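You operate a simulated robot arm through the tools that you are given. There is no shell and no other tool. Be economical: measure what you need, move in short steps, check, and stop when the job is done.

You run a simulated robot arm. Do the job below in one go: nothing can be reset, and whatever is moved stays where it is left.

TASK
Screen the frame: draw the mesh over, catch the bar, roll the spline home.
Fine: roll only with the bar caught, so the mesh ends taut; roller back in its holder, catch open again.
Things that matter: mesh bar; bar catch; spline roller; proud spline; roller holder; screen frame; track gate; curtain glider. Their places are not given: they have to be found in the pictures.

It is judged by the outcome, as a careful person would: the job done as asked, and still so three seconds after it is handed in. It fails if anything else is knocked over, pushed out of place, dropped, spilled or broken.

THE ROBOT
A 6-joint arm with a two-finger parallel gripper, fixed in place. Base frame: the origin is at the foot of the arm, x ahead of it, y to its left, z up. Units: m, degrees, N and s.
With the tool pointing down near the work surface it reaches from about 0.14 to 0.58 m from the base axis. Its first joint turns from -66.0 to 66.0 degrees. Payload 2.1 kg.
The TCP is the grasp point between the finger pads, 0.03 m short of the fingertips. In the tool frame z runs along the fingers and y along their closing line. Largest opening 0.094 m; finger width 0.028, thickness 0.01; the body of the gripper, 0.05 by 0.096 m, starts 0.055 m behind the TCP.
Orientation is told as [roll, pitch, yaw] about the base's x, y, z axes, in that order, counted from this pose: with the fingers straight down and closing along the base's y, the tool's x points along the base's -x, its y along +y and its z along -z.

THE INTERFACE
- The arm moves only by the tool move_arm. Its argument "steps" is a list of rows, each a list of 7 numbers: the shift along the base's x, y, z in m, then the turn, a rotation vector about the base's x, y, z in degrees, then the gripper command, from -1 (fully open) to 1 (shut), values between in proportion. In form: [[tx, ty, tz, wx, wy, wz, jaw], ...]. A call has 1 to 12 rows; each row shifts and turns the commanded pose from where the row before left it. Each row takes 0.2 s and may step no farther than 0.05 m and 8.6 degrees from the row before; otherwise, or with a gripper value out of range, the whole call is refused. A pose out of reach is approached as far as the arm can. The call stops where the force on the tool passes 90 N (or 10 N more than at its start, if that is more) or the arm is blocked; 0.2 s more then pass. The fingers move at their own pace (about 0.072 m/s each) and stop on an object; they squeeze with about 22 N. The grip force told is the motor's: it shows also when the fingers shut on nothing. Time passes only in rows, and 0.2 s behind the last, so rows that do not move let the fingers close. The reply holds the time, the measured pose of the TCP, the force on the tool along the base axes, the opening and the grip force, in the units named above and with some noise.
- Cameras (640 x 400 px; columns grow to the right, rows downward): "scene" is fixed at [0.0206, -0.3562, 0.4762]; the picture's right is [0.97, -0.23, 0.00], its down [-0.15, -0.62, -0.77] and it looks along [0.18, 0.75, -0.64] (base axes); focal length 214 px, centre (320, 200). "wrist" rides on the gripper at [-0.037, 0, -0.058] in the tool frame; the picture's right is [0.00, -1.00, 0.00], its down [0.97, 0.00, -0.24] and it looks along [0.24, 0.00, 0.97] (tool axes); focal length 218 px, centre (320, 200).
- capture(camera): a new picture of that camera. It takes no simulated time.
- point_at(camera, pixels): for up to 12 pixels [column, row] of the newest picture of that camera ("zoom" is the newest enlarged one), the place [x, y, z] in the base frame of the surface seen there, good to about 0.002 m. It takes no simulated time.
- close_up(camera, box): a new picture of the part [left, top, right, bottom] of that camera's present view, enlarged. It takes no simulated time.
- close_job(): hands the job in; it is judged then, once.

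Keep the steps short. Do not move on a guess: measure, check each grasp and each placing, and mend mistakes. In all there are 80 turns and 38 pictures (those below and enlarged ones count). Leave the gripper open and the arm clear of the work at the hand-in unless told otherwise, and finish with a single line.

The tools are called after "Request:" by a JSON object that holds its "op" and its "data". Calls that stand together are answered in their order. move_arm: Moves the arm, as the interface text tells. Its arguments: {"type":"object","properties":{"steps":{"type":"array","items":{"type":"array","items":{"type":"number"}}}},"required":["steps"]} The other tools are called the same way: capture (camera) takes a picture; point_at (camera, pixels) gives the place of the surface under pixels of a picture; close_up (camera, box) takes an enlarged picture of a part of a camera's view; close_job () hands the job in.

At the start:

```text
t: 0.0
ee_pos: [0.3701, -0.0538, 0.3973]
tcp_rot: [0.1, -0.1, 0.1]
force: [-0.2, 0.5, 0.4]
width: 0.0938
finger_force: 0.2
```

scene: 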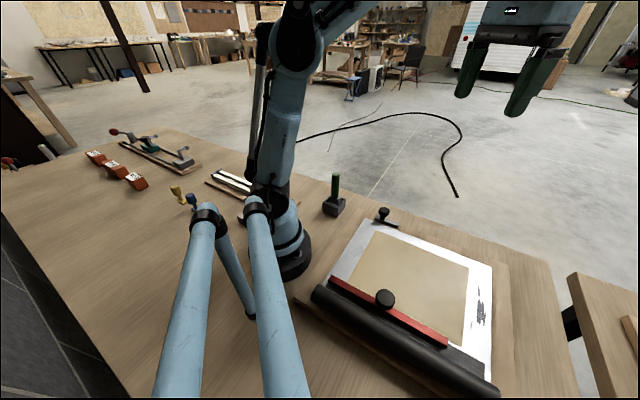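
wrist: 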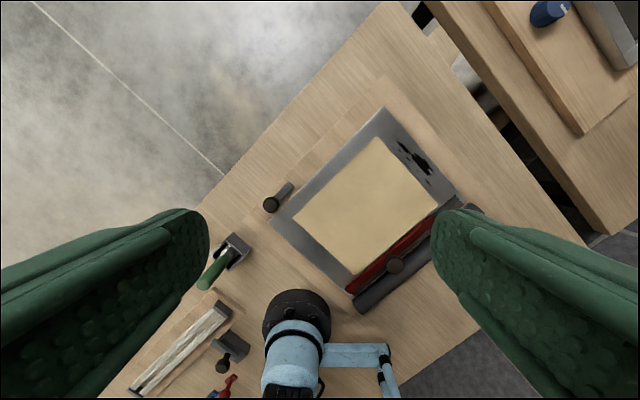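

I see a frame with a red bar and black knob, a dark roll, a knob catch at far side, a green-handled tool in a block. I'll enlarge these views first.

Request:
{"op": "close_up", "data": {"camera": "scene", "box": [290, 160, 530, 400]}}

Request:
{"op": "close_up", "data": {"camera": "wrist", "box": [190, 90, 490, 310]}}

Request:
{"op": "close_up", "data": {"camera": "scene", "box": [80, 110, 360, 240]}}

```text
1.67 times, centred on (410, 280) of scene
```

zoom: 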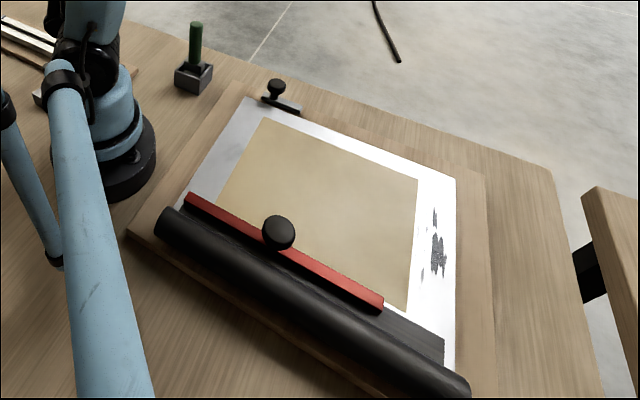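

```text
1.82 times, centred on (340, 200) of wrist
```

zoom: 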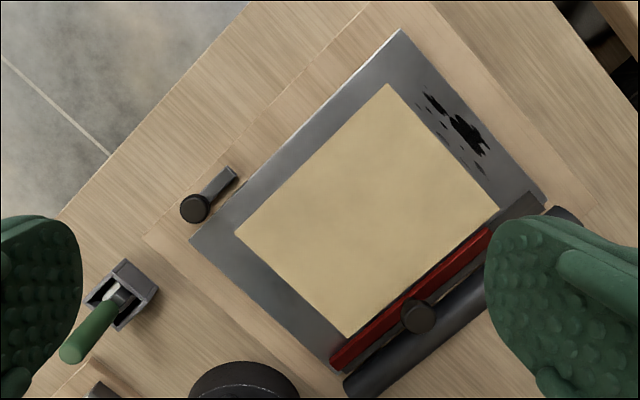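

```text
2.29 times, centred on (220, 175) of scene
```

zoom: 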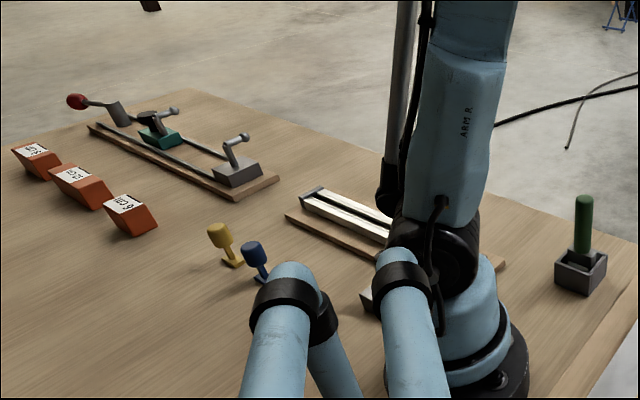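

I'll measure the key points in the wrist and scene pictures.

Request:
{"op": "point_at", "data": {"camera": "wrist", "pixels": [[395, 265], [350, 290], [431, 216], [271, 205], [289, 186], [207, 283], [235, 250], [272, 218], [385, 108], [415, 160], [357, 304], [375, 137]]}}

Request:
{"op": "point_at", "data": {"camera": "scene", "pixels": [[385, 298], [330, 279], [446, 341], [384, 212], [394, 226], [335, 178], [334, 205], [490, 265], [478, 310], [315, 293], [495, 390], [371, 222]]}}

```text
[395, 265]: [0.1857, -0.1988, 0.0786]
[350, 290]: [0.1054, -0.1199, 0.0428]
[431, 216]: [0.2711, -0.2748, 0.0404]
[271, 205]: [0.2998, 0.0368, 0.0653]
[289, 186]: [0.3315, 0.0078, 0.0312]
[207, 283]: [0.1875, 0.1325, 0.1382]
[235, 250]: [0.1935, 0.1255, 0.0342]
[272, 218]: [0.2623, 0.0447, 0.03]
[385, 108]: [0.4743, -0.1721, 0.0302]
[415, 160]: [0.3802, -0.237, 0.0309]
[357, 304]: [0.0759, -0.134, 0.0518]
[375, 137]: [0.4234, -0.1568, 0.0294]
```

```text
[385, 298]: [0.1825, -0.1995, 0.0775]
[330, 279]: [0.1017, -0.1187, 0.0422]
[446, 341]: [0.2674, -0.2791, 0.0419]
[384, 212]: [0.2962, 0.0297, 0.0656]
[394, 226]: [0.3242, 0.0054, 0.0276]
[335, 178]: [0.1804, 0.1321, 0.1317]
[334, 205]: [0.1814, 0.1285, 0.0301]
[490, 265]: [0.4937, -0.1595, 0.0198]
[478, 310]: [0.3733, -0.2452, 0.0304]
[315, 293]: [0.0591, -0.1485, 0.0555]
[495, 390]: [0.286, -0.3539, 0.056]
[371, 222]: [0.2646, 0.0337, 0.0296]
```

The bar runs at about -43° in the base frame, with its knob at (0.185,-0.199,0.078). The catch is near (0.30,0.035) and the roller handle near (0.185,0.132). I'll go down over the catch for a closer look.

Request:
{"op": "move_arm", "data": {"steps": [[-0.01, 0.015, -0.04, 0, 0, 0, -1], [-0.01, 0.015, -0.04, 0, 0, 0, -1], [0, 0.015, -0.04, 0, 0, 0, -1], [0, 0.015, -0.04, 0, 0, 0, -1]]}}

Request:
{"op": "capture", "data": {"camera": "wrist"}}

```text
t: 1.0
ee_pos: [0.3516, 0.0064, 0.2395]
tcp_rot: [0.0, -0.2, 0.1]
force: [-0.2, -0.3, -0.3]
width: 0.0941
finger_force: 0.1
```

```text
32 pictures are left
```

wrist: 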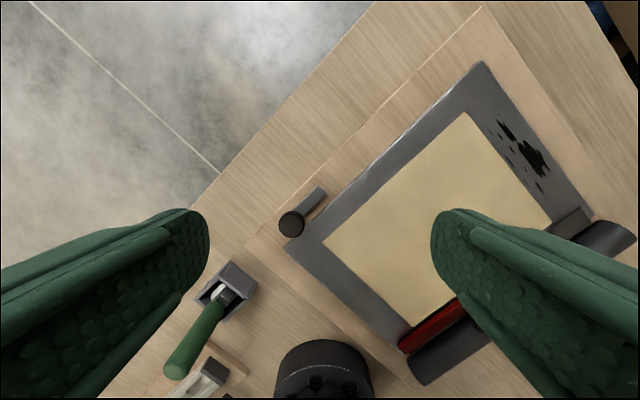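

Request:
{"op": "close_up", "data": {"camera": "wrist", "box": [180, 160, 360, 320]}}

Request:
{"op": "close_up", "data": {"camera": "scene", "box": [310, 160, 430, 250]}}

```text
2.50 times, centred on (270, 240) of wrist
```

zoom: 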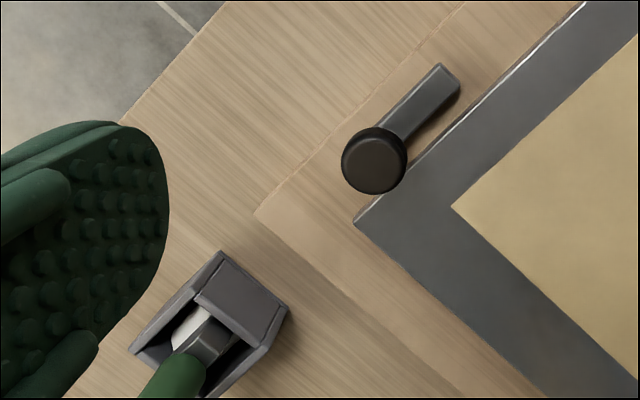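

```text
4.44 times, centred on (370, 205) of scene
```

zoom: 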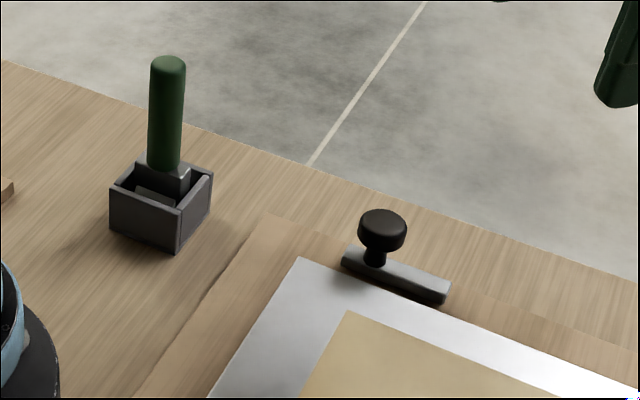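

The catch is a short lever with a knob at one end. Next I'll look closely at the bar, the roll and any spline.

Request:
{"op": "move_arm", "data": {"steps": [[-0.02, -0.04, 0, 0, 0, 0, -1], [-0.02, -0.04, 0, 0, 0, 0, -1], [-0.02, -0.04, 0, 0, 0, 0, -1], [-0.02, -0.04, 0, 0, 0, 0, -1], [-0.02, -0.02, 0, 0, 0, 0, -1]]}}

Request:
{"op": "capture", "data": {"camera": "wrist"}}

Request:
{"op": "close_up", "data": {"camera": "scene", "box": [300, 260, 500, 400]}}

```text
t: 2.2
ee_pos: [0.2502, -0.1773, 0.2386]
tcp_rot: [0.1, -0.1, 0.1]
force: [-0.2, -0.7, 0.5]
width: 0.0942
finger_force: 0.1
```

```text
29 pictures are left
```

wrist: 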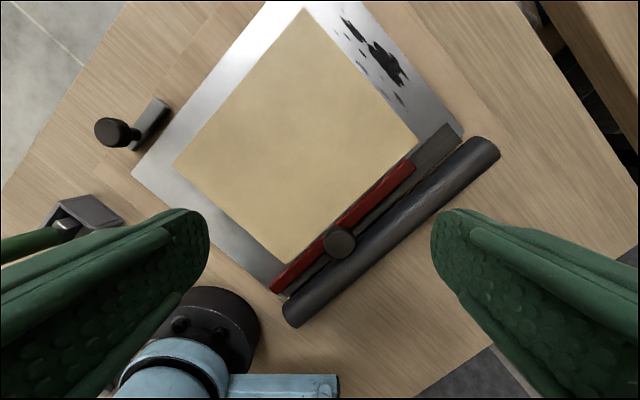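

```text
2.86 times, centred on (400, 330) of scene
```

zoom: 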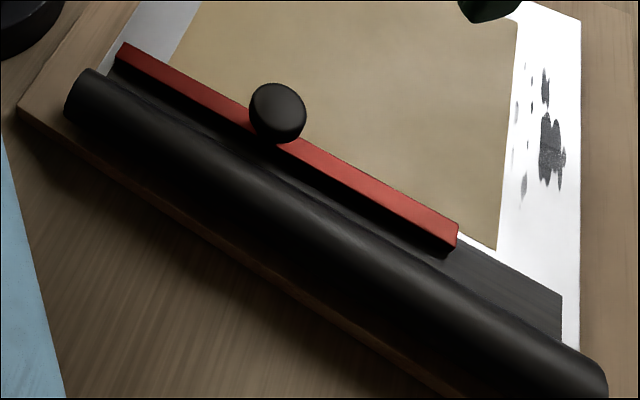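

I'll measure the frame axes and the bar knob accurately from this view.

Request:
{"op": "point_at", "data": {"camera": "wrist", "pixels": [[340, 241], [276, 287], [411, 168], [134, 172], [462, 135], [268, 5], [287, 262], [415, 140], [175, 164], [118, 133], [152, 112], [452, 128]]}}

```text
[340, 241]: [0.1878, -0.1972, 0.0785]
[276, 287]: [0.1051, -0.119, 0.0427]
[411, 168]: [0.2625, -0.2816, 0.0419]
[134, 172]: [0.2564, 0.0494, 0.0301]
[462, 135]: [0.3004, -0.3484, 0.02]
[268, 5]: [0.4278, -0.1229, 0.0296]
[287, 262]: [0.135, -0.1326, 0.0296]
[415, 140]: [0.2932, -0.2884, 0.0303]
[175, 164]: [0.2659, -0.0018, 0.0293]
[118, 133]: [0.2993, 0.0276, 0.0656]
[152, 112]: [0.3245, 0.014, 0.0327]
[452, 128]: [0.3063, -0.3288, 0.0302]
```

The frame is at 45°, and the bar must be drawn along u=(0.707,0.707), about 0.2 m. I'll turn the gripper +45° so that it closes along the bar, and bring it above the knob at (0.187,-0.198).

Request:
{"op": "move_arm", "data": {"steps": [[-0.0105, -0.0035, -0.015, 0, 0, 7.5, -0.28], [-0.0105, -0.0035, -0.015, 0, 0, 7.5, -0.28], [-0.0105, -0.0035, -0.015, 0, 0, 7.5, -0.28], [-0.0105, -0.0035, -0.015, 0, 0, 7.5, -0.28], [-0.0105, -0.0035, -0.015, 0, 0, 7.5, -0.28], [-0.0105, -0.0035, -0.015, 0, 0, 7.5, -0.28]]}}

Request:
{"op": "capture", "data": {"camera": "wrist"}}

```text
t: 3.6
ee_pos: [0.1872, -0.1942, 0.148]
tcp_rot: [0.0, -0.1, 45.2]
force: [0.0, 0.1, 0.3]
width: 0.0604
finger_force: 0.1
```

```text
27 pictures are left
```

wrist: 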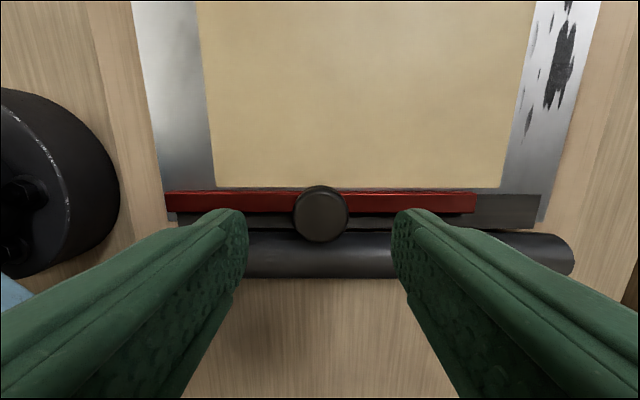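

The gripper is lined up with the knob. I'll check the knob centre before going down.

Request:
{"op": "point_at", "data": {"camera": "wrist", "pixels": [[320, 213], [298, 213], [343, 213], [320, 190], [200, 203], [430, 203], [320, 255], [470, 200]]}}

```text
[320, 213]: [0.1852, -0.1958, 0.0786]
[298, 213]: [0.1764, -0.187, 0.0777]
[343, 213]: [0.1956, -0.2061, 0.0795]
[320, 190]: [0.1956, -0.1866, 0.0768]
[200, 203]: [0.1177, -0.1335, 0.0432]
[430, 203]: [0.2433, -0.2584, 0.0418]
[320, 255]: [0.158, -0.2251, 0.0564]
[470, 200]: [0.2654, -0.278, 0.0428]
```

Knob centre is (0.186,-0.1965) and the bar top is at 0.043. I'll go down to z≈0.078, so the tips stay 5 mm above the bar, and close.

Request:
{"op": "move_arm", "data": {"steps": [[-0.001, -0.002, -0.025, 0, 0, 0, -0.28], [0, 0, -0.025, 0, 0, 0, -0.28], [0, 0, -0.019, 0, 0, 0, -0.28], [0, 0, 0, 0, 0, 0, 1], [0, 0, 0, 0, 0, 0, 1], [0, 0, 0, 0, 0, 0, 1]]}}

```text
t: 5.0
ee_pos: [0.1859, -0.1948, 0.0781]
tcp_rot: [0.0, -0.1, 45.1]
force: [2.6, -5.0, -19.5]
width: 0.0372
finger_force: 45.5
```

Width 0.037 with a z force of -19 N. I'll wait one beat to see if it settles.

Request:
{"op": "move_arm", "data": {"steps": [[0, 0, 0, 0, 0, 0, 1], [0, 0, 0, 0, 0, 0, 1]]}}

Request:
{"op": "close_up", "data": {"camera": "scene", "box": [320, 230, 460, 350]}}

```text
t: 5.6
ee_pos: [0.1848, -0.1957, 0.0778]
tcp_rot: [0.0, 0.0, 45.0]
force: [5.6, -7.0, -34.6]
width: 0.037
finger_force: 44.8
```

```text
3.33 times, centred on (390, 290) of scene
```

zoom: 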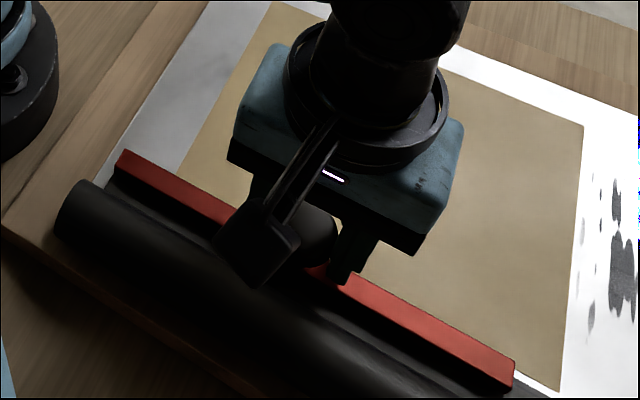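

The grip holds the knob, but a downward pull is building on the tool. I'll ease down 1.5 mm to relieve it and read again.

Request:
{"op": "move_arm", "data": {"steps": [[0, 0, -0.0015, 0, 0, 0, 1], [0, 0, 0, 0, 0, 0, 1]]}}

```text
t: 6.2
ee_pos: [0.1864, -0.1957, 0.0769]
tcp_rot: [0.1, -0.1, 45.2]
force: [-5.4, 4.4, 34.5]
width: 0.037
finger_force: 45.1
```

The coupling is stiff, and half of that relieves it. I'll raise 0.7 mm and begin drawing along u in small steps.

Request:
{"op": "move_arm", "data": {"steps": [[0, 0, 0.0007, 0, 0, 0, 1], [0.005, 0.005, 0, 0, 0, 0, 1], [0.005, 0.005, 0, 0, 0, 0, 1]]}}

```text
t: 7.0
ee_pos: [0.1963, -0.1864, 0.0778]
tcp_rot: [0.1, -0.1, 45.1]
force: [-10.2, 7.9, -35.5]
width: 0.0369
finger_force: 44.9
```

The bar follows at low force. I'll continue in 17 mm steps.

Request:
{"op": "move_arm", "data": {"steps": [[0.012, 0.012, -0.0004, 0, 0, 0, 1], [0.012, 0.012, 0, 0, 0, 0, 1], [0.012, 0.012, 0, 0, 0, 0, 1], [0.012, 0.012, 0, 0, 0, 0, 1], [0.012, 0.012, 0, 0, 0, 0, 1], [0.012, 0.012, 0, 0, 0, 0, 1]]}}

Request:
{"op": "capture", "data": {"camera": "scene"}}

```text
t: 8.4
ee_pos: [0.2674, -0.1138, 0.0771]
tcp_rot: [0.4, -0.1, 45.1]
force: [-17.9, 16.2, -32.7]
width: 0.0367
finger_force: 44.6
```

```text
25 pictures are left
```

scene: 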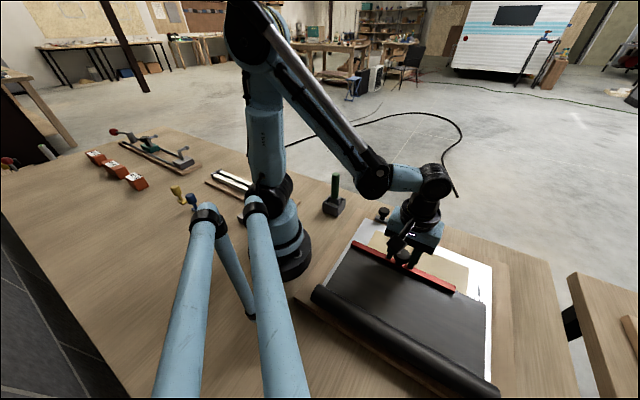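

The mesh is following. There is a slight sideways load, which I'll ease while going on.

Request:
{"op": "move_arm", "data": {"steps": [[0.0115, 0.0125, 0, 0, 0, 0, 1], [0.012, 0.012, 0, 0, 0, 0, 1], [0.012, 0.012, 0, 0, 0, 0, 1], [0.012, 0.012, 0, 0, 0, 0, 1], [0.006, 0.006, 0, 0, 0, 0, 1]]}}

Request:
{"op": "close_up", "data": {"camera": "scene", "box": [340, 180, 520, 300]}}

```text
t: 9.6
ee_pos: [0.3222, -0.06, 0.0775]
tcp_rot: [0.0, -0.1, 45.1]
force: [-6.5, 2.7, 3.8]
width: 0.0367
finger_force: 45.1
```

```text
3.33 times, centred on (430, 240) of scene
```

zoom: 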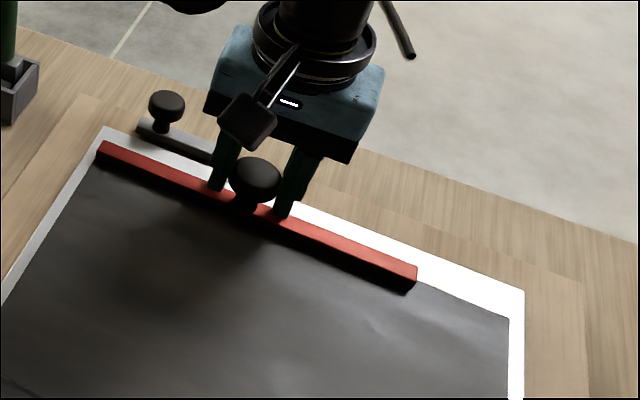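

The bar is now over the far rail at u≈0.185. I'll feel for an end stop with small steps.

Request:
{"op": "move_arm", "data": {"steps": [[0.003, 0.003, 0, 0, 0, 0, 1], [0.003, 0.003, 0, 0, 0, 0, 1], [0.002, 0.002, 0, 0, 0, 0, 1]]}}

```text
t: 10.4
ee_pos: [0.3292, -0.0521, 0.0775]
tcp_rot: [0.1, -0.1, 45.1]
force: [-4.6, 1.8, 14.1]
width: 0.0366
finger_force: 44.8
```

Request:
{"op": "move_arm", "data": {"steps": [[0.002, 0.002, 0, 0, 0, 0, 1], [0.002, 0.002, 0, 0, 0, 0, 1], [0.002, 0.002, 0, 0, 0, 0, 1]]}}

Request:
{"op": "close_up", "data": {"camera": "scene", "box": [340, 180, 520, 300]}}

```text
t: 11.2
ee_pos: [0.3361, -0.0467, 0.0771]
tcp_rot: [0.1, -0.1, 45.1]
force: [-6.2, 2.8, 25.3]
width: 0.0365
finger_force: 45.3
```

```text
3.33 times, centred on (430, 240) of scene
```

zoom: 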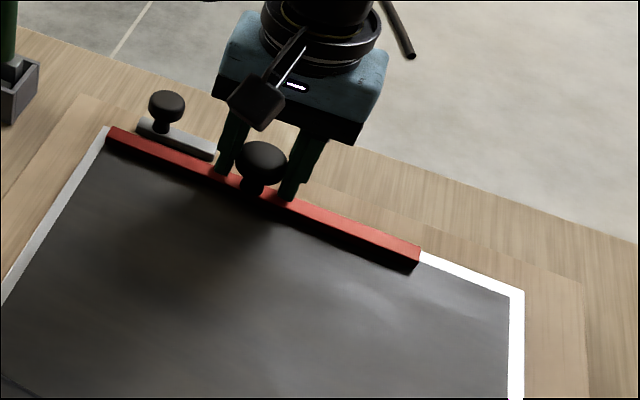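

No stop yet at u≈0.205. I'll measure the catch height and the bar edge in this view before going further.

Request:
{"op": "point_at", "data": {"camera": "zoom", "pixels": [[145, 125], [212, 152], [200, 145], [167, 112], [162, 130], [110, 128], [150, 146], [118, 133], [415, 250], [422, 250]]}}

```text
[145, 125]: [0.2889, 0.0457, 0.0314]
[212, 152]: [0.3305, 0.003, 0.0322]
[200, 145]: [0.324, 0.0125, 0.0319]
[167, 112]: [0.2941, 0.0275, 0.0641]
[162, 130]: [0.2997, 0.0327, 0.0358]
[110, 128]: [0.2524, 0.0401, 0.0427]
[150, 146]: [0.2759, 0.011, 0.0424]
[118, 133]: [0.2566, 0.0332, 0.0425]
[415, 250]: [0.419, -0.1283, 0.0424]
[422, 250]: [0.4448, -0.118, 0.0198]
```

The catch lies at u≈0.236, spanning v 0.172–0.232, top at z 0.032. I'll continue feeling for the bar's end stop.

Request:
{"op": "move_arm", "data": {"steps": [[0.0015, 0.0015, 0.0005, 0, 0, 0, 1], [0.0015, 0.0015, 0, 0, 0, 0, 1], [0.0015, 0.0015, 0, 0, 0, 0, 1]]}}

```text
t: 12.0
ee_pos: [0.3392, -0.0413, 0.0776]
tcp_rot: [0.1, -0.1, 45.1]
force: [-2.1, 0.8, -19.8]
width: 0.0364
finger_force: 44.7
```

Request:
{"op": "move_arm", "data": {"steps": [[0.0015, 0.0015, -0.0002, 0, 0, 0, 1], [0.0015, 0.0015, 0, 0, 0, 0, 1], [0.0015, 0.0015, 0, 0, 0, 0, 1]]}}

Request:
{"op": "capture", "data": {"camera": "wrist"}}

```text
t: 12.8
ee_pos: [0.3441, -0.0389, 0.0782]
tcp_rot: [0.2, 0.1, 45.0]
force: [-15.3, -13.0, -13.8]
width: 0.0359
finger_force: 44.9
```

```text
22 pictures are left
```

wrist: 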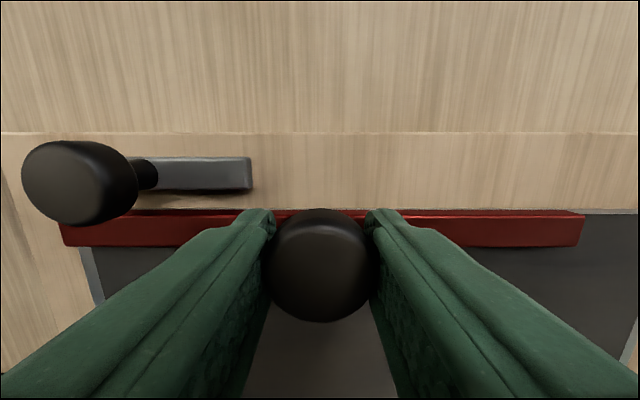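

There's 20 N of resistance along u at 0.216, so the bar is at its end stop. I'll open the fingers, rise, and see whether the bar stays.

Request:
{"op": "move_arm", "data": {"steps": [[-0.0005, -0.0005, 0, 0, 0, 0, 1], [0, 0, 0, 0, 0, 0, -0.2], [0, 0, 0, 0, 0, 0, -0.2], [0, 0, 0.03, 0, 0, 0, -0.2], [0, 0, 0.04, 0, 0, 0, -0.2], [-0.01, -0.01, 0.04, 0, 0, 0, -0.2]]}}

Request:
{"op": "capture", "data": {"camera": "wrist"}}

```text
t: 14.2
ee_pos: [0.3344, -0.0468, 0.1909]
tcp_rot: [0.1, 0.0, 45.1]
force: [0.0, 0.8, 0.7]
width: 0.0562
finger_force: 0.0
```

```text
21 pictures are left
```

wrist: 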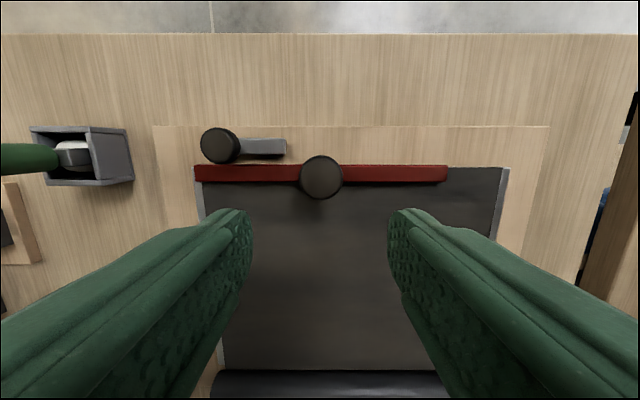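

The bar stays. I'll measure the catch and bar in this view.

Request:
{"op": "point_at", "data": {"camera": "wrist", "pixels": [[220, 147], [204, 147], [236, 147], [219, 132], [284, 150], [262, 140], [262, 153], [321, 178], [250, 169], [250, 182], [497, 230], [506, 200]]}}

Request:
{"op": "close_up", "data": {"camera": "wrist", "box": [180, 110, 340, 210]}}

```text
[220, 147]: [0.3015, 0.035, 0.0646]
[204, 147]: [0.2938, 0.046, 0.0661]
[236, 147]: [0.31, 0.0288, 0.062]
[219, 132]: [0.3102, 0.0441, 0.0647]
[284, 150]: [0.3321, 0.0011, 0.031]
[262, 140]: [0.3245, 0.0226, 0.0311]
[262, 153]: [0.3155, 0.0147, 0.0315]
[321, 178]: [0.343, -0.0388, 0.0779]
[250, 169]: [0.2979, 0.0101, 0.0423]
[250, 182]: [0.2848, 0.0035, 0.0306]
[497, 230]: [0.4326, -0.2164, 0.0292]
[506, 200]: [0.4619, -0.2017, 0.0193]
```

```text
4.00 times, centred on (260, 160) of wrist
```

zoom: 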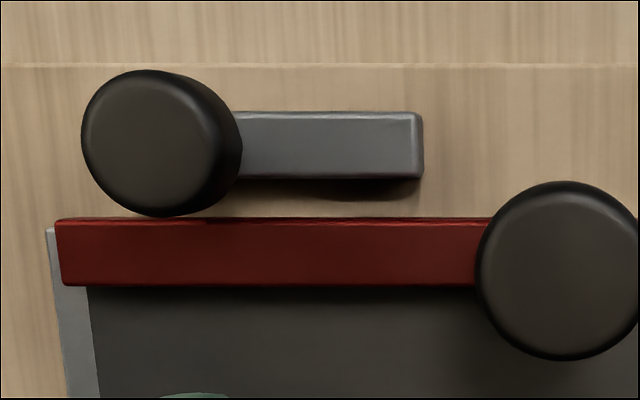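

The catch knob centre is (0.302,0.037), about 28 mm wide, z 0.065. I'll move above it, go down to z 0.076 (tips above the bar top), and grip it.

Request:
{"op": "move_arm", "data": {"steps": [[-0.011, 0.028, 0, 0, 0, 0, -0.06], [-0.011, 0.028, 0, 0, 0, 0, -0.06], [-0.0104, 0.0278, -0.03, 0, 0, 0, -0.06], [0, 0, -0.03, 0, 0, 0, -0.06], [0, 0, -0.03, 0, 0, 0, -0.06], [0, 0, -0.0245, 0, 0, 0, -0.06]]}}

Request:
{"op": "capture", "data": {"camera": "wrist"}}

```text
t: 15.6
ee_pos: [0.3016, 0.0351, 0.0729]
tcp_rot: [0.1, -0.2, 45.0]
force: [0.7, -0.6, -0.3]
width: 0.0496
finger_force: 0.0
```

```text
19 pictures are left
```

wrist: 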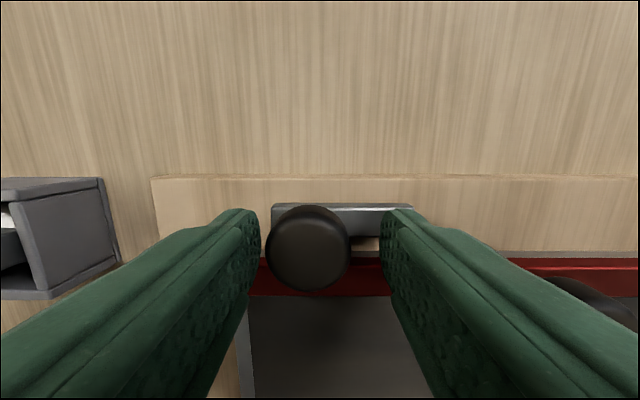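

The knob is ~3.5 mm to the left and ~4 mm ahead of my centre. I'll correct, raise 2 mm, and close.

Request:
{"op": "move_arm", "data": {"steps": [[0.0003, 0.0053, 0.002, 0, 0, 0, -0.06], [0, 0, 0, 0, 0, 0, 0.6], [0, 0, 0, 0, 0, 0, 0.6], [0, 0, 0, 0, 0, 0, 0.6]]}}

```text
t: 16.6
ee_pos: [0.3029, 0.042, 0.0759]
tcp_rot: [0.1, -0.3, 45.1]
force: [0.1, 1.3, -15.7]
width: 0.0294
finger_force: 44.5
```

It's gripped at 0.029. I'll probe gently toward the bar (-u), 3 mm.

Request:
{"op": "move_arm", "data": {"steps": [[-0.001, -0.001, 0, 0, 0, 0, 0.6], [-0.001, -0.001, 0, 0, 0, 0, 0.6]]}}

```text
t: 17.2
ee_pos: [0.302, 0.0402, 0.0757]
tcp_rot: [0.1, -0.7, 45.2]
force: [22.7, 22.6, -15.4]
width: 0.0294
finger_force: 45.0
```

It resists with about 32 N in u. I'll go back and probe along +v (lever direction).

Request:
{"op": "move_arm", "data": {"steps": [[0.001, 0.001, 0, 0, 0, 0, 0.6], [0.001, 0.001, 0, 0, 0, 0, 0.6], [0.0014, -0.0014, 0, 0, 0, 0, 0.6], [0.0014, -0.0014, 0, 0, 0, 0, 0.6]]}}

```text
t: 18.2
ee_pos: [0.305, 0.0381, 0.0746]
tcp_rot: [0.1, 0.0, 45.0]
force: [0.3, 3.7, 35.7]
width: 0.0292
finger_force: 45.2
```

It moved freely along +v by about 4 mm. I'll continue a little that way.

Request:
{"op": "move_arm", "data": {"steps": [[0.002, -0.002, 0.0005, 0, 0, 0, 0.6], [0.002, -0.002, 0, 0, 0, 0, 0.6], [0.002, -0.002, 0, 0, 0, 0, 0.6]]}}

Request:
{"op": "close_up", "data": {"camera": "scene", "box": [330, 170, 450, 260]}}

```text
t: 19.0
ee_pos: [0.3105, 0.0326, 0.0758]
tcp_rot: [0.1, -0.2, 45.1]
force: [2.5, 5.6, -17.7]
width: 0.0295
finger_force: 44.9
```

```text
4.44 times, centred on (390, 215) of scene
```

zoom: 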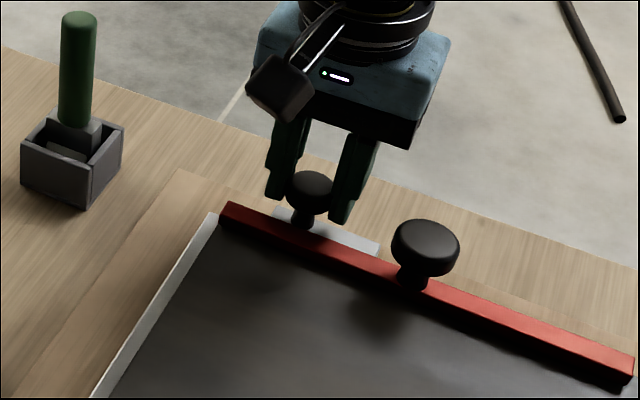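

The catch slides along v. I'll continue in steps until it stops.

Request:
{"op": "move_arm", "data": {"steps": [[0.003, -0.003, 0, 0, 0, 0, 0.6], [0.003, -0.003, 0, 0, 0, 0, 0.6], [0.002, -0.002, 0, 0, 0, 0, 0.6], [0.002, -0.002, 0, 0, 0, 0, 0.6]]}}

```text
t: 20.0
ee_pos: [0.32, 0.0227, 0.0749]
tcp_rot: [0.2, -0.1, 45.1]
force: [-6.2, -2.1, -35.2]
width: 0.0295
finger_force: 45.1
```

Request:
{"op": "move_arm", "data": {"steps": [[0.0015, -0.0015, -0.0004, 0, 0, 0, 0.6], [0.0015, -0.0015, 0, 0, 0, 0, 0.6], [0.0015, -0.0015, 0, 0, 0, 0, 0.6]]}}

Request:
{"op": "close_up", "data": {"camera": "scene", "box": [330, 170, 450, 260]}}

```text
t: 20.8
ee_pos: [0.3238, 0.0188, 0.075]
tcp_rot: [0.6, 0.2, 45.1]
force: [-31.3, 5.3, 27.3]
width: 0.0295
finger_force: 44.6
```

```text
4.44 times, centred on (390, 215) of scene
```

zoom: 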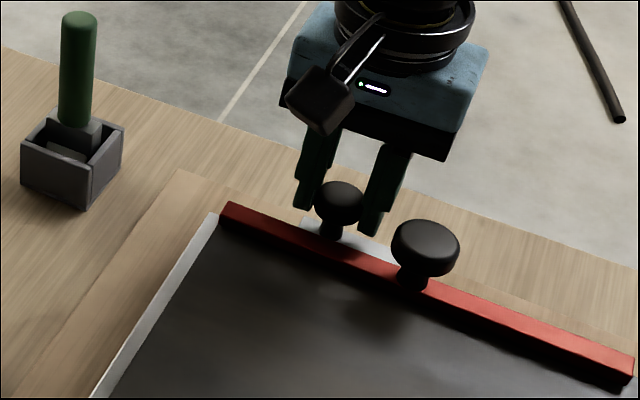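

There's about 26 N of resistance along v after 31 mm of travel, so the catch is at its end. I'll release, rise, and look.

Request:
{"op": "move_arm", "data": {"steps": [[-0.0005, 0.0005, 0, 0, 0, 0, 0.6], [0, 0, 0, 0, 0, 0, 0.1], [0, 0, 0, 0, 0, 0, 0.1], [0, 0, 0.03, 0, 0, 0, 0.1], [-0.01, -0.01, 0.04, 0, 0, 0, 0.1], [-0.02, -0.02, 0.04, 0, 0, 0, 0.1]]}}

Request:
{"op": "capture", "data": {"camera": "wrist"}}

```text
t: 22.2
ee_pos: [0.2948, -0.0114, 0.1857]
tcp_rot: [0.1, 0.0, 45.2]
force: [0.1, 0.2, 0.3]
width: 0.0423
finger_force: 0.1
```

```text
16 pictures are left
```

wrist: 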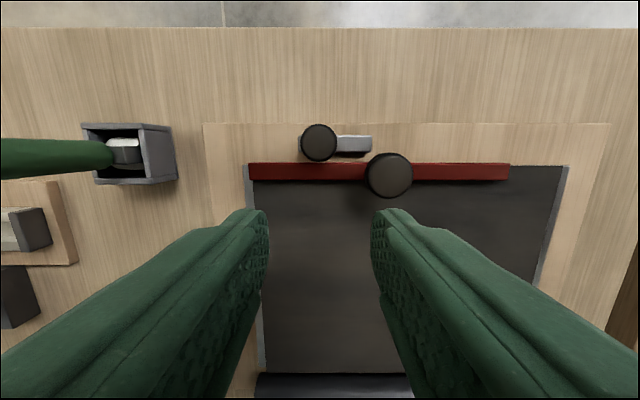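

The catch stays closed. Now I need to find the proud spline, so I'll back off over the frame and look at it whole.

Request:
{"op": "move_arm", "data": {"steps": [[0, -0.03, 0.03, 0, 0, 0, -0.3], [0, -0.03, 0.03, 0, 0, 0, -0.3], [0, -0.03, 0.03, 0, 0, 0, -0.3], [0, -0.02, 0.02, 0, 0, 0, -0.3]]}}

Request:
{"op": "close_up", "data": {"camera": "wrist", "box": [160, 60, 520, 290]}}

Request:
{"op": "close_up", "data": {"camera": "scene", "box": [300, 200, 510, 400]}}

```text
t: 23.2
ee_pos: [0.2967, -0.1204, 0.2973]
tcp_rot: [0.1, -0.1, 45.3]
force: [0.0, 0.3, 0.1]
width: 0.0612
finger_force: 0.1
```

```text
1.74 times, centred on (340, 175) of wrist
```

zoom: 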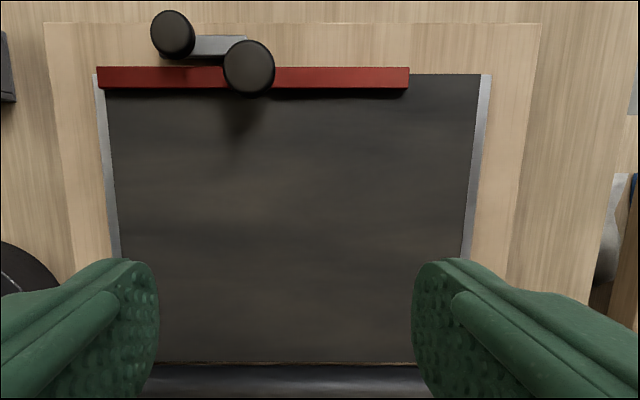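

```text
2.00 times, centred on (405, 300) of scene
```

zoom: 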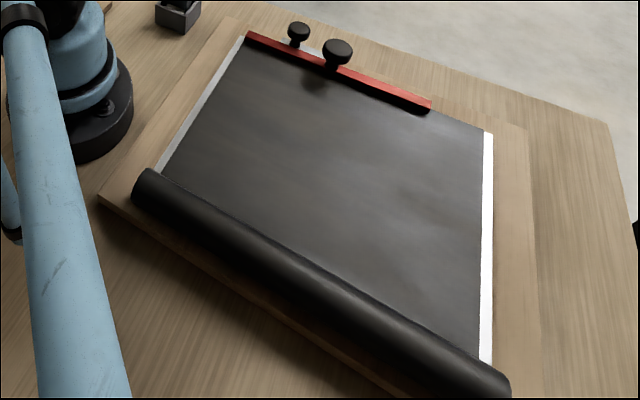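

No spline is obvious. I'll measure heights over the mesh and along its edges to find any raised strip.

Request:
{"op": "point_at", "data": {"camera": "zoom", "pixels": [[200, 125], [320, 180], [450, 125], [476, 150], [465, 250], [460, 340], [487, 200], [487, 330], [330, 250], [200, 180], [180, 165], [220, 90]]}}

Request:
{"op": "point_at", "data": {"camera": "wrist", "pixels": [[320, 150], [320, 200], [320, 210], [320, 240], [320, 262], [320, 268], [320, 274], [225, 150], [426, 150], [432, 150], [400, 115], [400, 108]]}}

Request:
{"op": "close_up", "data": {"camera": "wrist", "box": [380, 80, 460, 130]}}

```text
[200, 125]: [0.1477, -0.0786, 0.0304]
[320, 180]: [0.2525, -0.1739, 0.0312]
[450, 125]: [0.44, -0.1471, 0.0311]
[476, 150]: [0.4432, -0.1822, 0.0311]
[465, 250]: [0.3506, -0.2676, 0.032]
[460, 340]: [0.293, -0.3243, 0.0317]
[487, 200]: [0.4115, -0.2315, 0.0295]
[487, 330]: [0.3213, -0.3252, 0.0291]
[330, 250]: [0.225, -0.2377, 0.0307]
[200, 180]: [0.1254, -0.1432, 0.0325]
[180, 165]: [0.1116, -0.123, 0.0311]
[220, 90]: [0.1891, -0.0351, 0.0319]
```

```text
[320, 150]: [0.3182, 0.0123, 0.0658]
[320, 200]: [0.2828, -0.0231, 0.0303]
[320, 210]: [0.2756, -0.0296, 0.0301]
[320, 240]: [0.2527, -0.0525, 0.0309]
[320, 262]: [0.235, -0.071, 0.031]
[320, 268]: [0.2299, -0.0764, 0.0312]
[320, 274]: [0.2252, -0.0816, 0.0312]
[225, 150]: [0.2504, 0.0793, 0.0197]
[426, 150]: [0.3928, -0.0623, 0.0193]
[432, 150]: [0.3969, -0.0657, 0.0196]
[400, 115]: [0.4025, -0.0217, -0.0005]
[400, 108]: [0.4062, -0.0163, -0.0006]
```

```text
8.00 times, centred on (420, 105) of wrist
```

zoom: 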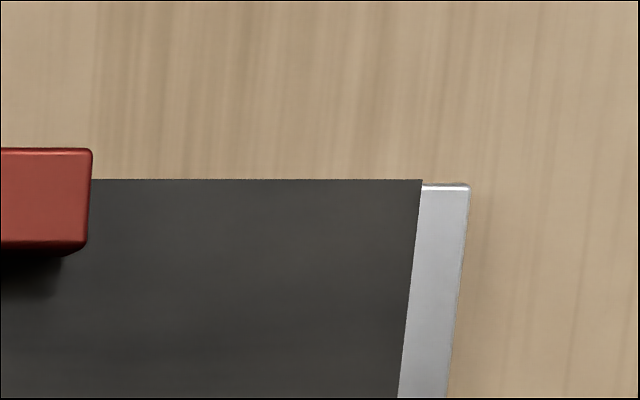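

The mesh lies flat at z≈0.031 elsewhere. The near rail beside the roll is poorly seen, so I'll move the camera above it.

Request:
{"op": "move_arm", "data": {"steps": [[-0.03, -0.025, -0.03, 0, 0, 0, -1], [-0.03, -0.025, -0.03, 0, 0, 0, -1], [-0.02, -0.025, -0.03, 0, 0, 0, -1]]}}

Request:
{"op": "capture", "data": {"camera": "wrist"}}

```text
t: 24.0
ee_pos: [0.215, -0.1959, 0.2036]
tcp_rot: [0.2, -0.2, 45.1]
force: [-1.1, 0.5, 0.2]
width: 0.0941
finger_force: 0.0
```

```text
12 pictures are left
```

wrist: 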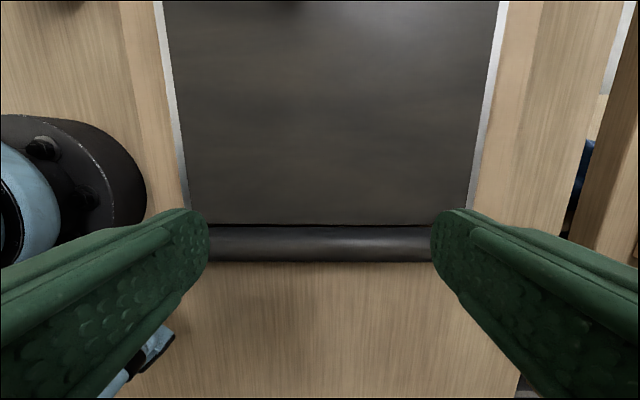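

A thin dark line shows at row 225 along the roll. I'll measure heights across it and along both sides.

Request:
{"op": "point_at", "data": {"camera": "wrist", "pixels": [[320, 215], [320, 220], [320, 224], [320, 226], [320, 229], [320, 235], [320, 245], [320, 258], [174, 120], [178, 120], [483, 120], [488, 120]]}}

Request:
{"op": "close_up", "data": {"camera": "wrist", "box": [250, 190, 370, 265]}}

```text
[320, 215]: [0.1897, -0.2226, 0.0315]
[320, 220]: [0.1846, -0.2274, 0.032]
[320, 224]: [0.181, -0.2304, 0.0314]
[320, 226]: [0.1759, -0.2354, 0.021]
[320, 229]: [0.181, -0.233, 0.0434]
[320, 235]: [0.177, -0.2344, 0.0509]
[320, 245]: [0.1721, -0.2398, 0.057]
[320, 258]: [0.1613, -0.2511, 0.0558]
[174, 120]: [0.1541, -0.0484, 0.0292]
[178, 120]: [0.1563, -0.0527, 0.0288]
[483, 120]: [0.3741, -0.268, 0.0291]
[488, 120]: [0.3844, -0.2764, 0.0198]
```

```text
5.33 times, centred on (310, 228) of wrist
```

zoom: 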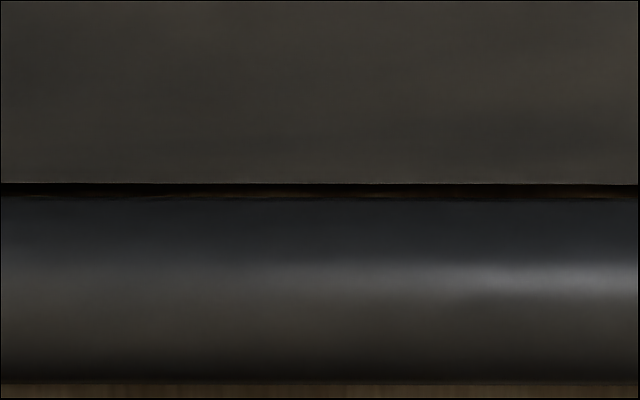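

Only a gap there. The bar leaves the right rail (v≈0.41–0.45) free, so I'll enlarge that side of the mesh.

Request:
{"op": "close_up", "data": {"camera": "wrist", "box": [400, 20, 520, 220]}}

Request:
{"op": "close_up", "data": {"camera": "scene", "box": [480, 250, 570, 400]}}

```text
2.00 times, centred on (460, 120) of wrist
```

zoom: 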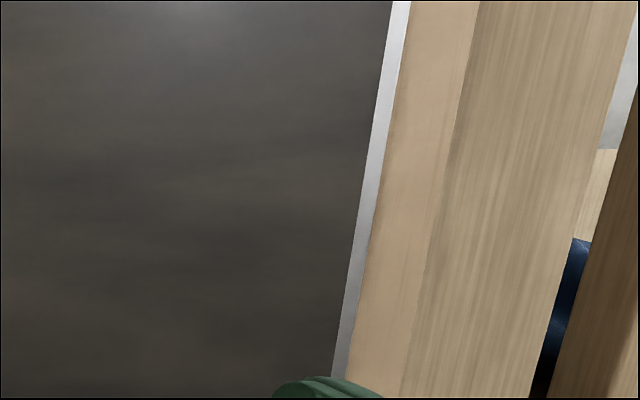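

```text
2.67 times, centred on (525, 325) of scene
```

zoom: 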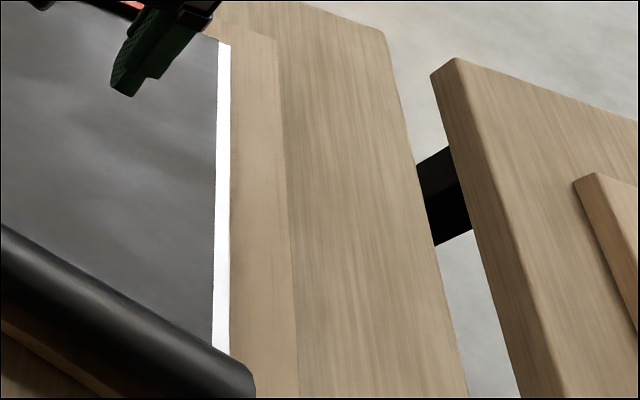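

No spline is visible yet. I should confirm that the bar is really caught. I'll return above the bar knob, look, and make a small tug test.

Request:
{"op": "move_arm", "data": {"steps": [[0.03, 0.03, 0, 0, 0, 0, -0.1], [0.03, 0.03, 0, 0, 0, 0, -0.1], [0.03, 0.035, -0.01, 0, 0, 0, -0.1], [0.025, 0.035, -0.02, 0, 0, 0, -0.1], [0.013, 0.0275, -0.02, 0, 0, 0, -0.1]]}}

Request:
{"op": "capture", "data": {"camera": "wrist"}}

```text
t: 25.2
ee_pos: [0.3434, -0.035, 0.1554]
tcp_rot: [0.1, -0.1, 45.0]
force: [-0.3, 0.2, -0.2]
width: 0.0514
finger_force: 0.1
```

```text
8 pictures are left
```

wrist: 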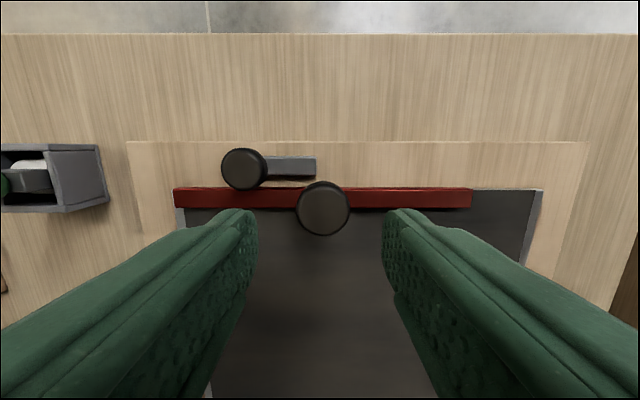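

I'll measure the bar, catch and surroundings from this picture.

Request:
{"op": "point_at", "data": {"camera": "wrist", "pixels": [[323, 208], [243, 168], [313, 168], [290, 160], [290, 178], [220, 190], [420, 190], [420, 205], [500, 195], [500, 215], [540, 195], [528, 220]]}}

```text
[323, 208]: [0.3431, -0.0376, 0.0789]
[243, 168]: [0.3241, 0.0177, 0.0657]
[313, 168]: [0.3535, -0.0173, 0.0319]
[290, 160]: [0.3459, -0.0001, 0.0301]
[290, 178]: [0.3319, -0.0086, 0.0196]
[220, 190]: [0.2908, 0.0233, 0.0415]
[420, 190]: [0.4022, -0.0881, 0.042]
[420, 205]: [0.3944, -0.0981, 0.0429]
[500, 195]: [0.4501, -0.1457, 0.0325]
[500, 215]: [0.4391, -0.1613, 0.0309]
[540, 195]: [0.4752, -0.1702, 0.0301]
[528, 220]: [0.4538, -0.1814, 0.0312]
```

The catch is 31.5 mm in, and the bar knob is at (0.343,-0.0376). I'll go down narrow (44 mm) on the bar knob and close.

Request:
{"op": "move_arm", "data": {"steps": [[-0.0003, -0.0026, -0.02, 0, 0, 0, 0.05], [0, 0, -0.02, 0, 0, 0, 0.05], [0, 0, -0.02, 0, 0, 0, 0.05], [0, 0, -0.016, 0, 0, 0, 0.05], [0, 0, 0, 0, 0, 0, 0.6], [0, 0, 0, 0, 0, 0, 0.6]]}}

```text
t: 26.6
ee_pos: [0.3425, -0.0385, 0.0805]
tcp_rot: [0.3, -0.1, 45.2]
force: [-11.0, 9.4, 11.0]
width: 0.0357
finger_force: 44.7
```

Gripped. Now a small tug back along -u, 2 mm.

Request:
{"op": "move_arm", "data": {"steps": [[-0.0007, -0.0007, 0, 0, 0, 0, 0.6], [-0.0007, -0.0007, 0, 0, 0, 0, 0.6]]}}

```text
t: 27.2
ee_pos: [0.3434, -0.0394, 0.0796]
tcp_rot: [0.4, -0.6, 45.3]
force: [-1.2, 32.9, 8.5]
width: 0.0355
finger_force: 44.7
```

It resists with 22 N, where earlier it slid at ~5 N, so the bar is caught. I'll release and rise, and meanwhile scan the height profile across the right rail in the zoomed picture.

Request:
{"op": "move_arm", "data": {"steps": [[0.0007, 0.0007, 0, 0, 0, 0, 0.6], [0, 0, 0, 0, 0, 0, 0.05], [0, 0, 0, 0, 0, 0, 0.05], [0, 0, 0.03, 0, 0, 0, 0.05], [0, 0, 0.04, 0, 0, 0, 0.05], [0, 0, 0.04, 0, 0, 0, 0.05]]}}

Request:
{"op": "point_at", "data": {"camera": "zoom", "pixels": [[215, 250], [212, 250], [208, 250], [204, 250], [200, 250], [195, 250], [190, 250], [180, 250], [170, 250], [150, 250], [100, 250], [50, 230]]}}

Request:
{"op": "point_at", "data": {"camera": "wrist", "pixels": [[515, 230], [518, 230], [510, 230], [505, 230], [500, 230], [490, 230], [480, 230], [185, 215], [190, 230], [205, 212], [320, 245], [320, 300]]}}

```text
t: 28.6
ee_pos: [0.3403, -0.0399, 0.1901]
tcp_rot: [0.1, -0.1, 45.1]
force: [-0.6, 0.3, -0.1]
width: 0.0445
finger_force: 0.1
```

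```text
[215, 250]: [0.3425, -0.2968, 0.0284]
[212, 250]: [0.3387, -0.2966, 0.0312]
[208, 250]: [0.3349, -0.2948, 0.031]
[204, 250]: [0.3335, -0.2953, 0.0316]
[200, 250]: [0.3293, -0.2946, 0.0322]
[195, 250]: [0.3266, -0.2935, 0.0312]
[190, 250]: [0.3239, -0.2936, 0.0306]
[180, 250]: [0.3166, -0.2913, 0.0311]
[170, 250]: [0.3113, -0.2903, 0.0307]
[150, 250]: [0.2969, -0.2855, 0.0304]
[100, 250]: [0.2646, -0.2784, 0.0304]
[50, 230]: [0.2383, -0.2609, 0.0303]
```

```text
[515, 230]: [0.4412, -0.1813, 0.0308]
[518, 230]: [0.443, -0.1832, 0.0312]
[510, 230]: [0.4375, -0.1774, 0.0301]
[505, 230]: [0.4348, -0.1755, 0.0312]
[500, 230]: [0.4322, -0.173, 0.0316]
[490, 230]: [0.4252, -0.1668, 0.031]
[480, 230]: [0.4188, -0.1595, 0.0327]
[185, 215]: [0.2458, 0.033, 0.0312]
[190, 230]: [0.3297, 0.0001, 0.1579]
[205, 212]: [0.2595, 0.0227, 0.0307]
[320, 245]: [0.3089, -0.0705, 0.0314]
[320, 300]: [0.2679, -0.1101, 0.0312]
```

No ridge has shown so far. I'll take one scene close-up of the present state over the whole frame.

Request:
{"op": "close_up", "data": {"camera": "scene", "box": [320, 200, 510, 400]}}

```text
2.00 times, centred on (415, 300) of scene
```

zoom: 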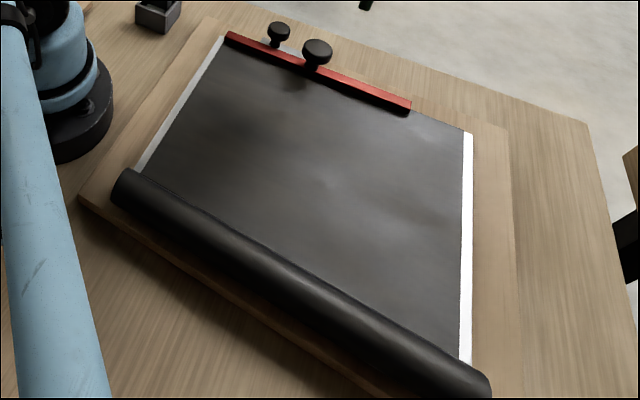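

The bar ends at v≈0.385, leaving the right rail clear for a rolling path. I'll lower the camera close over that rail for one near view.

Request:
{"op": "move_arm", "data": {"steps": [[0.003, -0.045, 0, 0, 0, 0, 0.05], [0.003, -0.045, 0, 0, 0, 0, 0.05], [0.003, -0.045, -0.02, 0, 0, 0, 0.05], [0.003, -0.045, -0.02, 0, 0, 0, 0.05], [0.0015, -0.0345, -0.02, 0, 0, 0, 0.05]]}}

Request:
{"op": "capture", "data": {"camera": "wrist"}}

```text
t: 29.8
ee_pos: [0.3555, -0.2579, 0.1287]
tcp_rot: [0.2, -0.2, 45.0]
force: [0.5, 0.2, 0.7]
width: 0.0447
finger_force: 0.1
```

```text
6 pictures are left
```

wrist: 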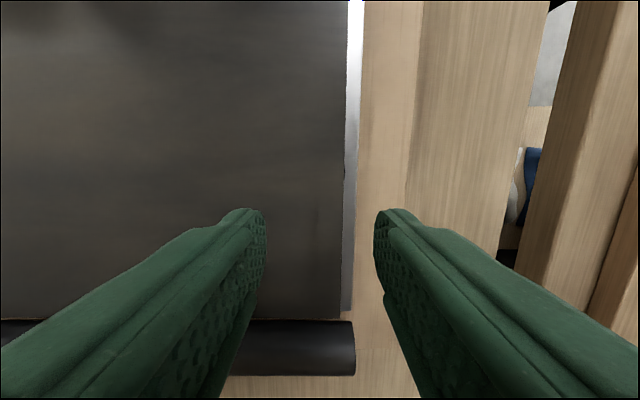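

There may be a faint band near the right edge of the mesh. I'll measure a fine profile across it.

Request:
{"op": "point_at", "data": {"camera": "wrist", "pixels": [[345, 120], [340, 120], [335, 120], [330, 120], [325, 120], [320, 120], [310, 120], [300, 120], [280, 120], [250, 120], [200, 120], [100, 120]]}}

Request:
{"op": "point_at", "data": {"camera": "wrist", "pixels": [[341, 250], [338, 250], [334, 250], [330, 250], [326, 250], [322, 250], [318, 250], [312, 250], [305, 250], [298, 250], [290, 250], [280, 250]]}}

Request:
{"op": "close_up", "data": {"camera": "wrist", "box": [260, 150, 364, 320]}}

```text
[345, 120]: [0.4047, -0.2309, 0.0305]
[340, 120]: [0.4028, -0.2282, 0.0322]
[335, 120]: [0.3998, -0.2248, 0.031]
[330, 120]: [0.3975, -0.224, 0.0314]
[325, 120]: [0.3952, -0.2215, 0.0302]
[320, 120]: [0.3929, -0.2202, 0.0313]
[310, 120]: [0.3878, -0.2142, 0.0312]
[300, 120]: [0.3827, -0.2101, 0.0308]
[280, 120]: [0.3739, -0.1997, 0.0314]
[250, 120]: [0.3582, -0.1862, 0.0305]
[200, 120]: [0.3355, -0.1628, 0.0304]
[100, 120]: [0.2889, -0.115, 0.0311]
```

```text
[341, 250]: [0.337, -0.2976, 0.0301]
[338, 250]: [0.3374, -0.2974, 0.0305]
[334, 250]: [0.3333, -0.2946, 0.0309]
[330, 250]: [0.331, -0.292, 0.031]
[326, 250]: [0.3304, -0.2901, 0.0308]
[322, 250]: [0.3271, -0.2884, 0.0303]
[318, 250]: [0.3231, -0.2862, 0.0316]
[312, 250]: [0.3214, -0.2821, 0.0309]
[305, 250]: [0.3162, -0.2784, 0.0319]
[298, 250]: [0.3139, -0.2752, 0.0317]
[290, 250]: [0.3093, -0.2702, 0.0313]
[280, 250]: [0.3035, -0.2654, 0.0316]
```

```text
2.35 times, centred on (312, 235) of wrist
```

zoom: 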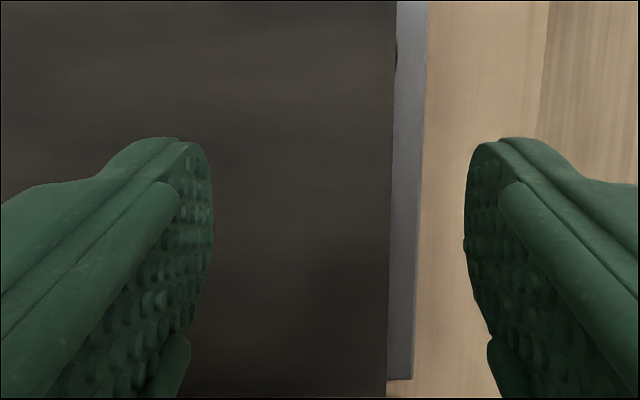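

Still no ridge. I'll scan lengthwise (along u) for a raised strip running across the frame.

Request:
{"op": "point_at", "data": {"camera": "wrist", "pixels": [[290, 315], [290, 310], [290, 305], [290, 300], [290, 294], [290, 288], [290, 280], [290, 270], [290, 260], [290, 240], [290, 225], [290, 200]]}}

Request:
{"op": "point_at", "data": {"camera": "wrist", "pixels": [[290, 2], [290, 8], [290, 14], [290, 20], [290, 28], [290, 36], [290, 45], [290, 55], [290, 70], [290, 90], [290, 140], [290, 170]]}}

Request:
{"op": "point_at", "data": {"camera": "wrist", "pixels": [[100, 2], [100, 8], [100, 14], [100, 20], [100, 28], [100, 36], [100, 45], [100, 70], [342, 20], [346, 20], [350, 20], [354, 20]]}}

```text
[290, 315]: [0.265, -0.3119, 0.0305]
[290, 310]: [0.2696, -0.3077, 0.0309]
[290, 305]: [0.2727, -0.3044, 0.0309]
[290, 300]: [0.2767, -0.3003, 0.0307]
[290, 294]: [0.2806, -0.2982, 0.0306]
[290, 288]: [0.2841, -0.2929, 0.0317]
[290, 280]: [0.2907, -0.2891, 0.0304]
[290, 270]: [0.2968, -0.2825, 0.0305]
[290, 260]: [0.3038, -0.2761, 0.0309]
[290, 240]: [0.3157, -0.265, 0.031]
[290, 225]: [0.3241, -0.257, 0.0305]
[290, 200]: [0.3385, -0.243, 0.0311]
```

```text
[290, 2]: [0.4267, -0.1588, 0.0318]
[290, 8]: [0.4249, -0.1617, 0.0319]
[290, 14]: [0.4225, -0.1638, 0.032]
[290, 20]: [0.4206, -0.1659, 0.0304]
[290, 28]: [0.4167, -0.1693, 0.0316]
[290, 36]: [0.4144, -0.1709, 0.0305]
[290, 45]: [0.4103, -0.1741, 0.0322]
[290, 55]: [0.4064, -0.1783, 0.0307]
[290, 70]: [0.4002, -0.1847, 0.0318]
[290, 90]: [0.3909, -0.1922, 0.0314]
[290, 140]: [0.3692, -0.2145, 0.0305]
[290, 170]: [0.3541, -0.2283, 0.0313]
```

```text
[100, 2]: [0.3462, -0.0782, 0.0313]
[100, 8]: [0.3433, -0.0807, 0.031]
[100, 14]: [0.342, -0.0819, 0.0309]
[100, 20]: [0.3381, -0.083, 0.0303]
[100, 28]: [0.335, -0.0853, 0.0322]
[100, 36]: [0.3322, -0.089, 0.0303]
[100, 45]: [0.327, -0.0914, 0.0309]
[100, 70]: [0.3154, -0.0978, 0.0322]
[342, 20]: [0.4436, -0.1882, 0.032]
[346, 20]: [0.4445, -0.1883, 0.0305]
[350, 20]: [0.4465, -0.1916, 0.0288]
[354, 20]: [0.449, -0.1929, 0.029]
```

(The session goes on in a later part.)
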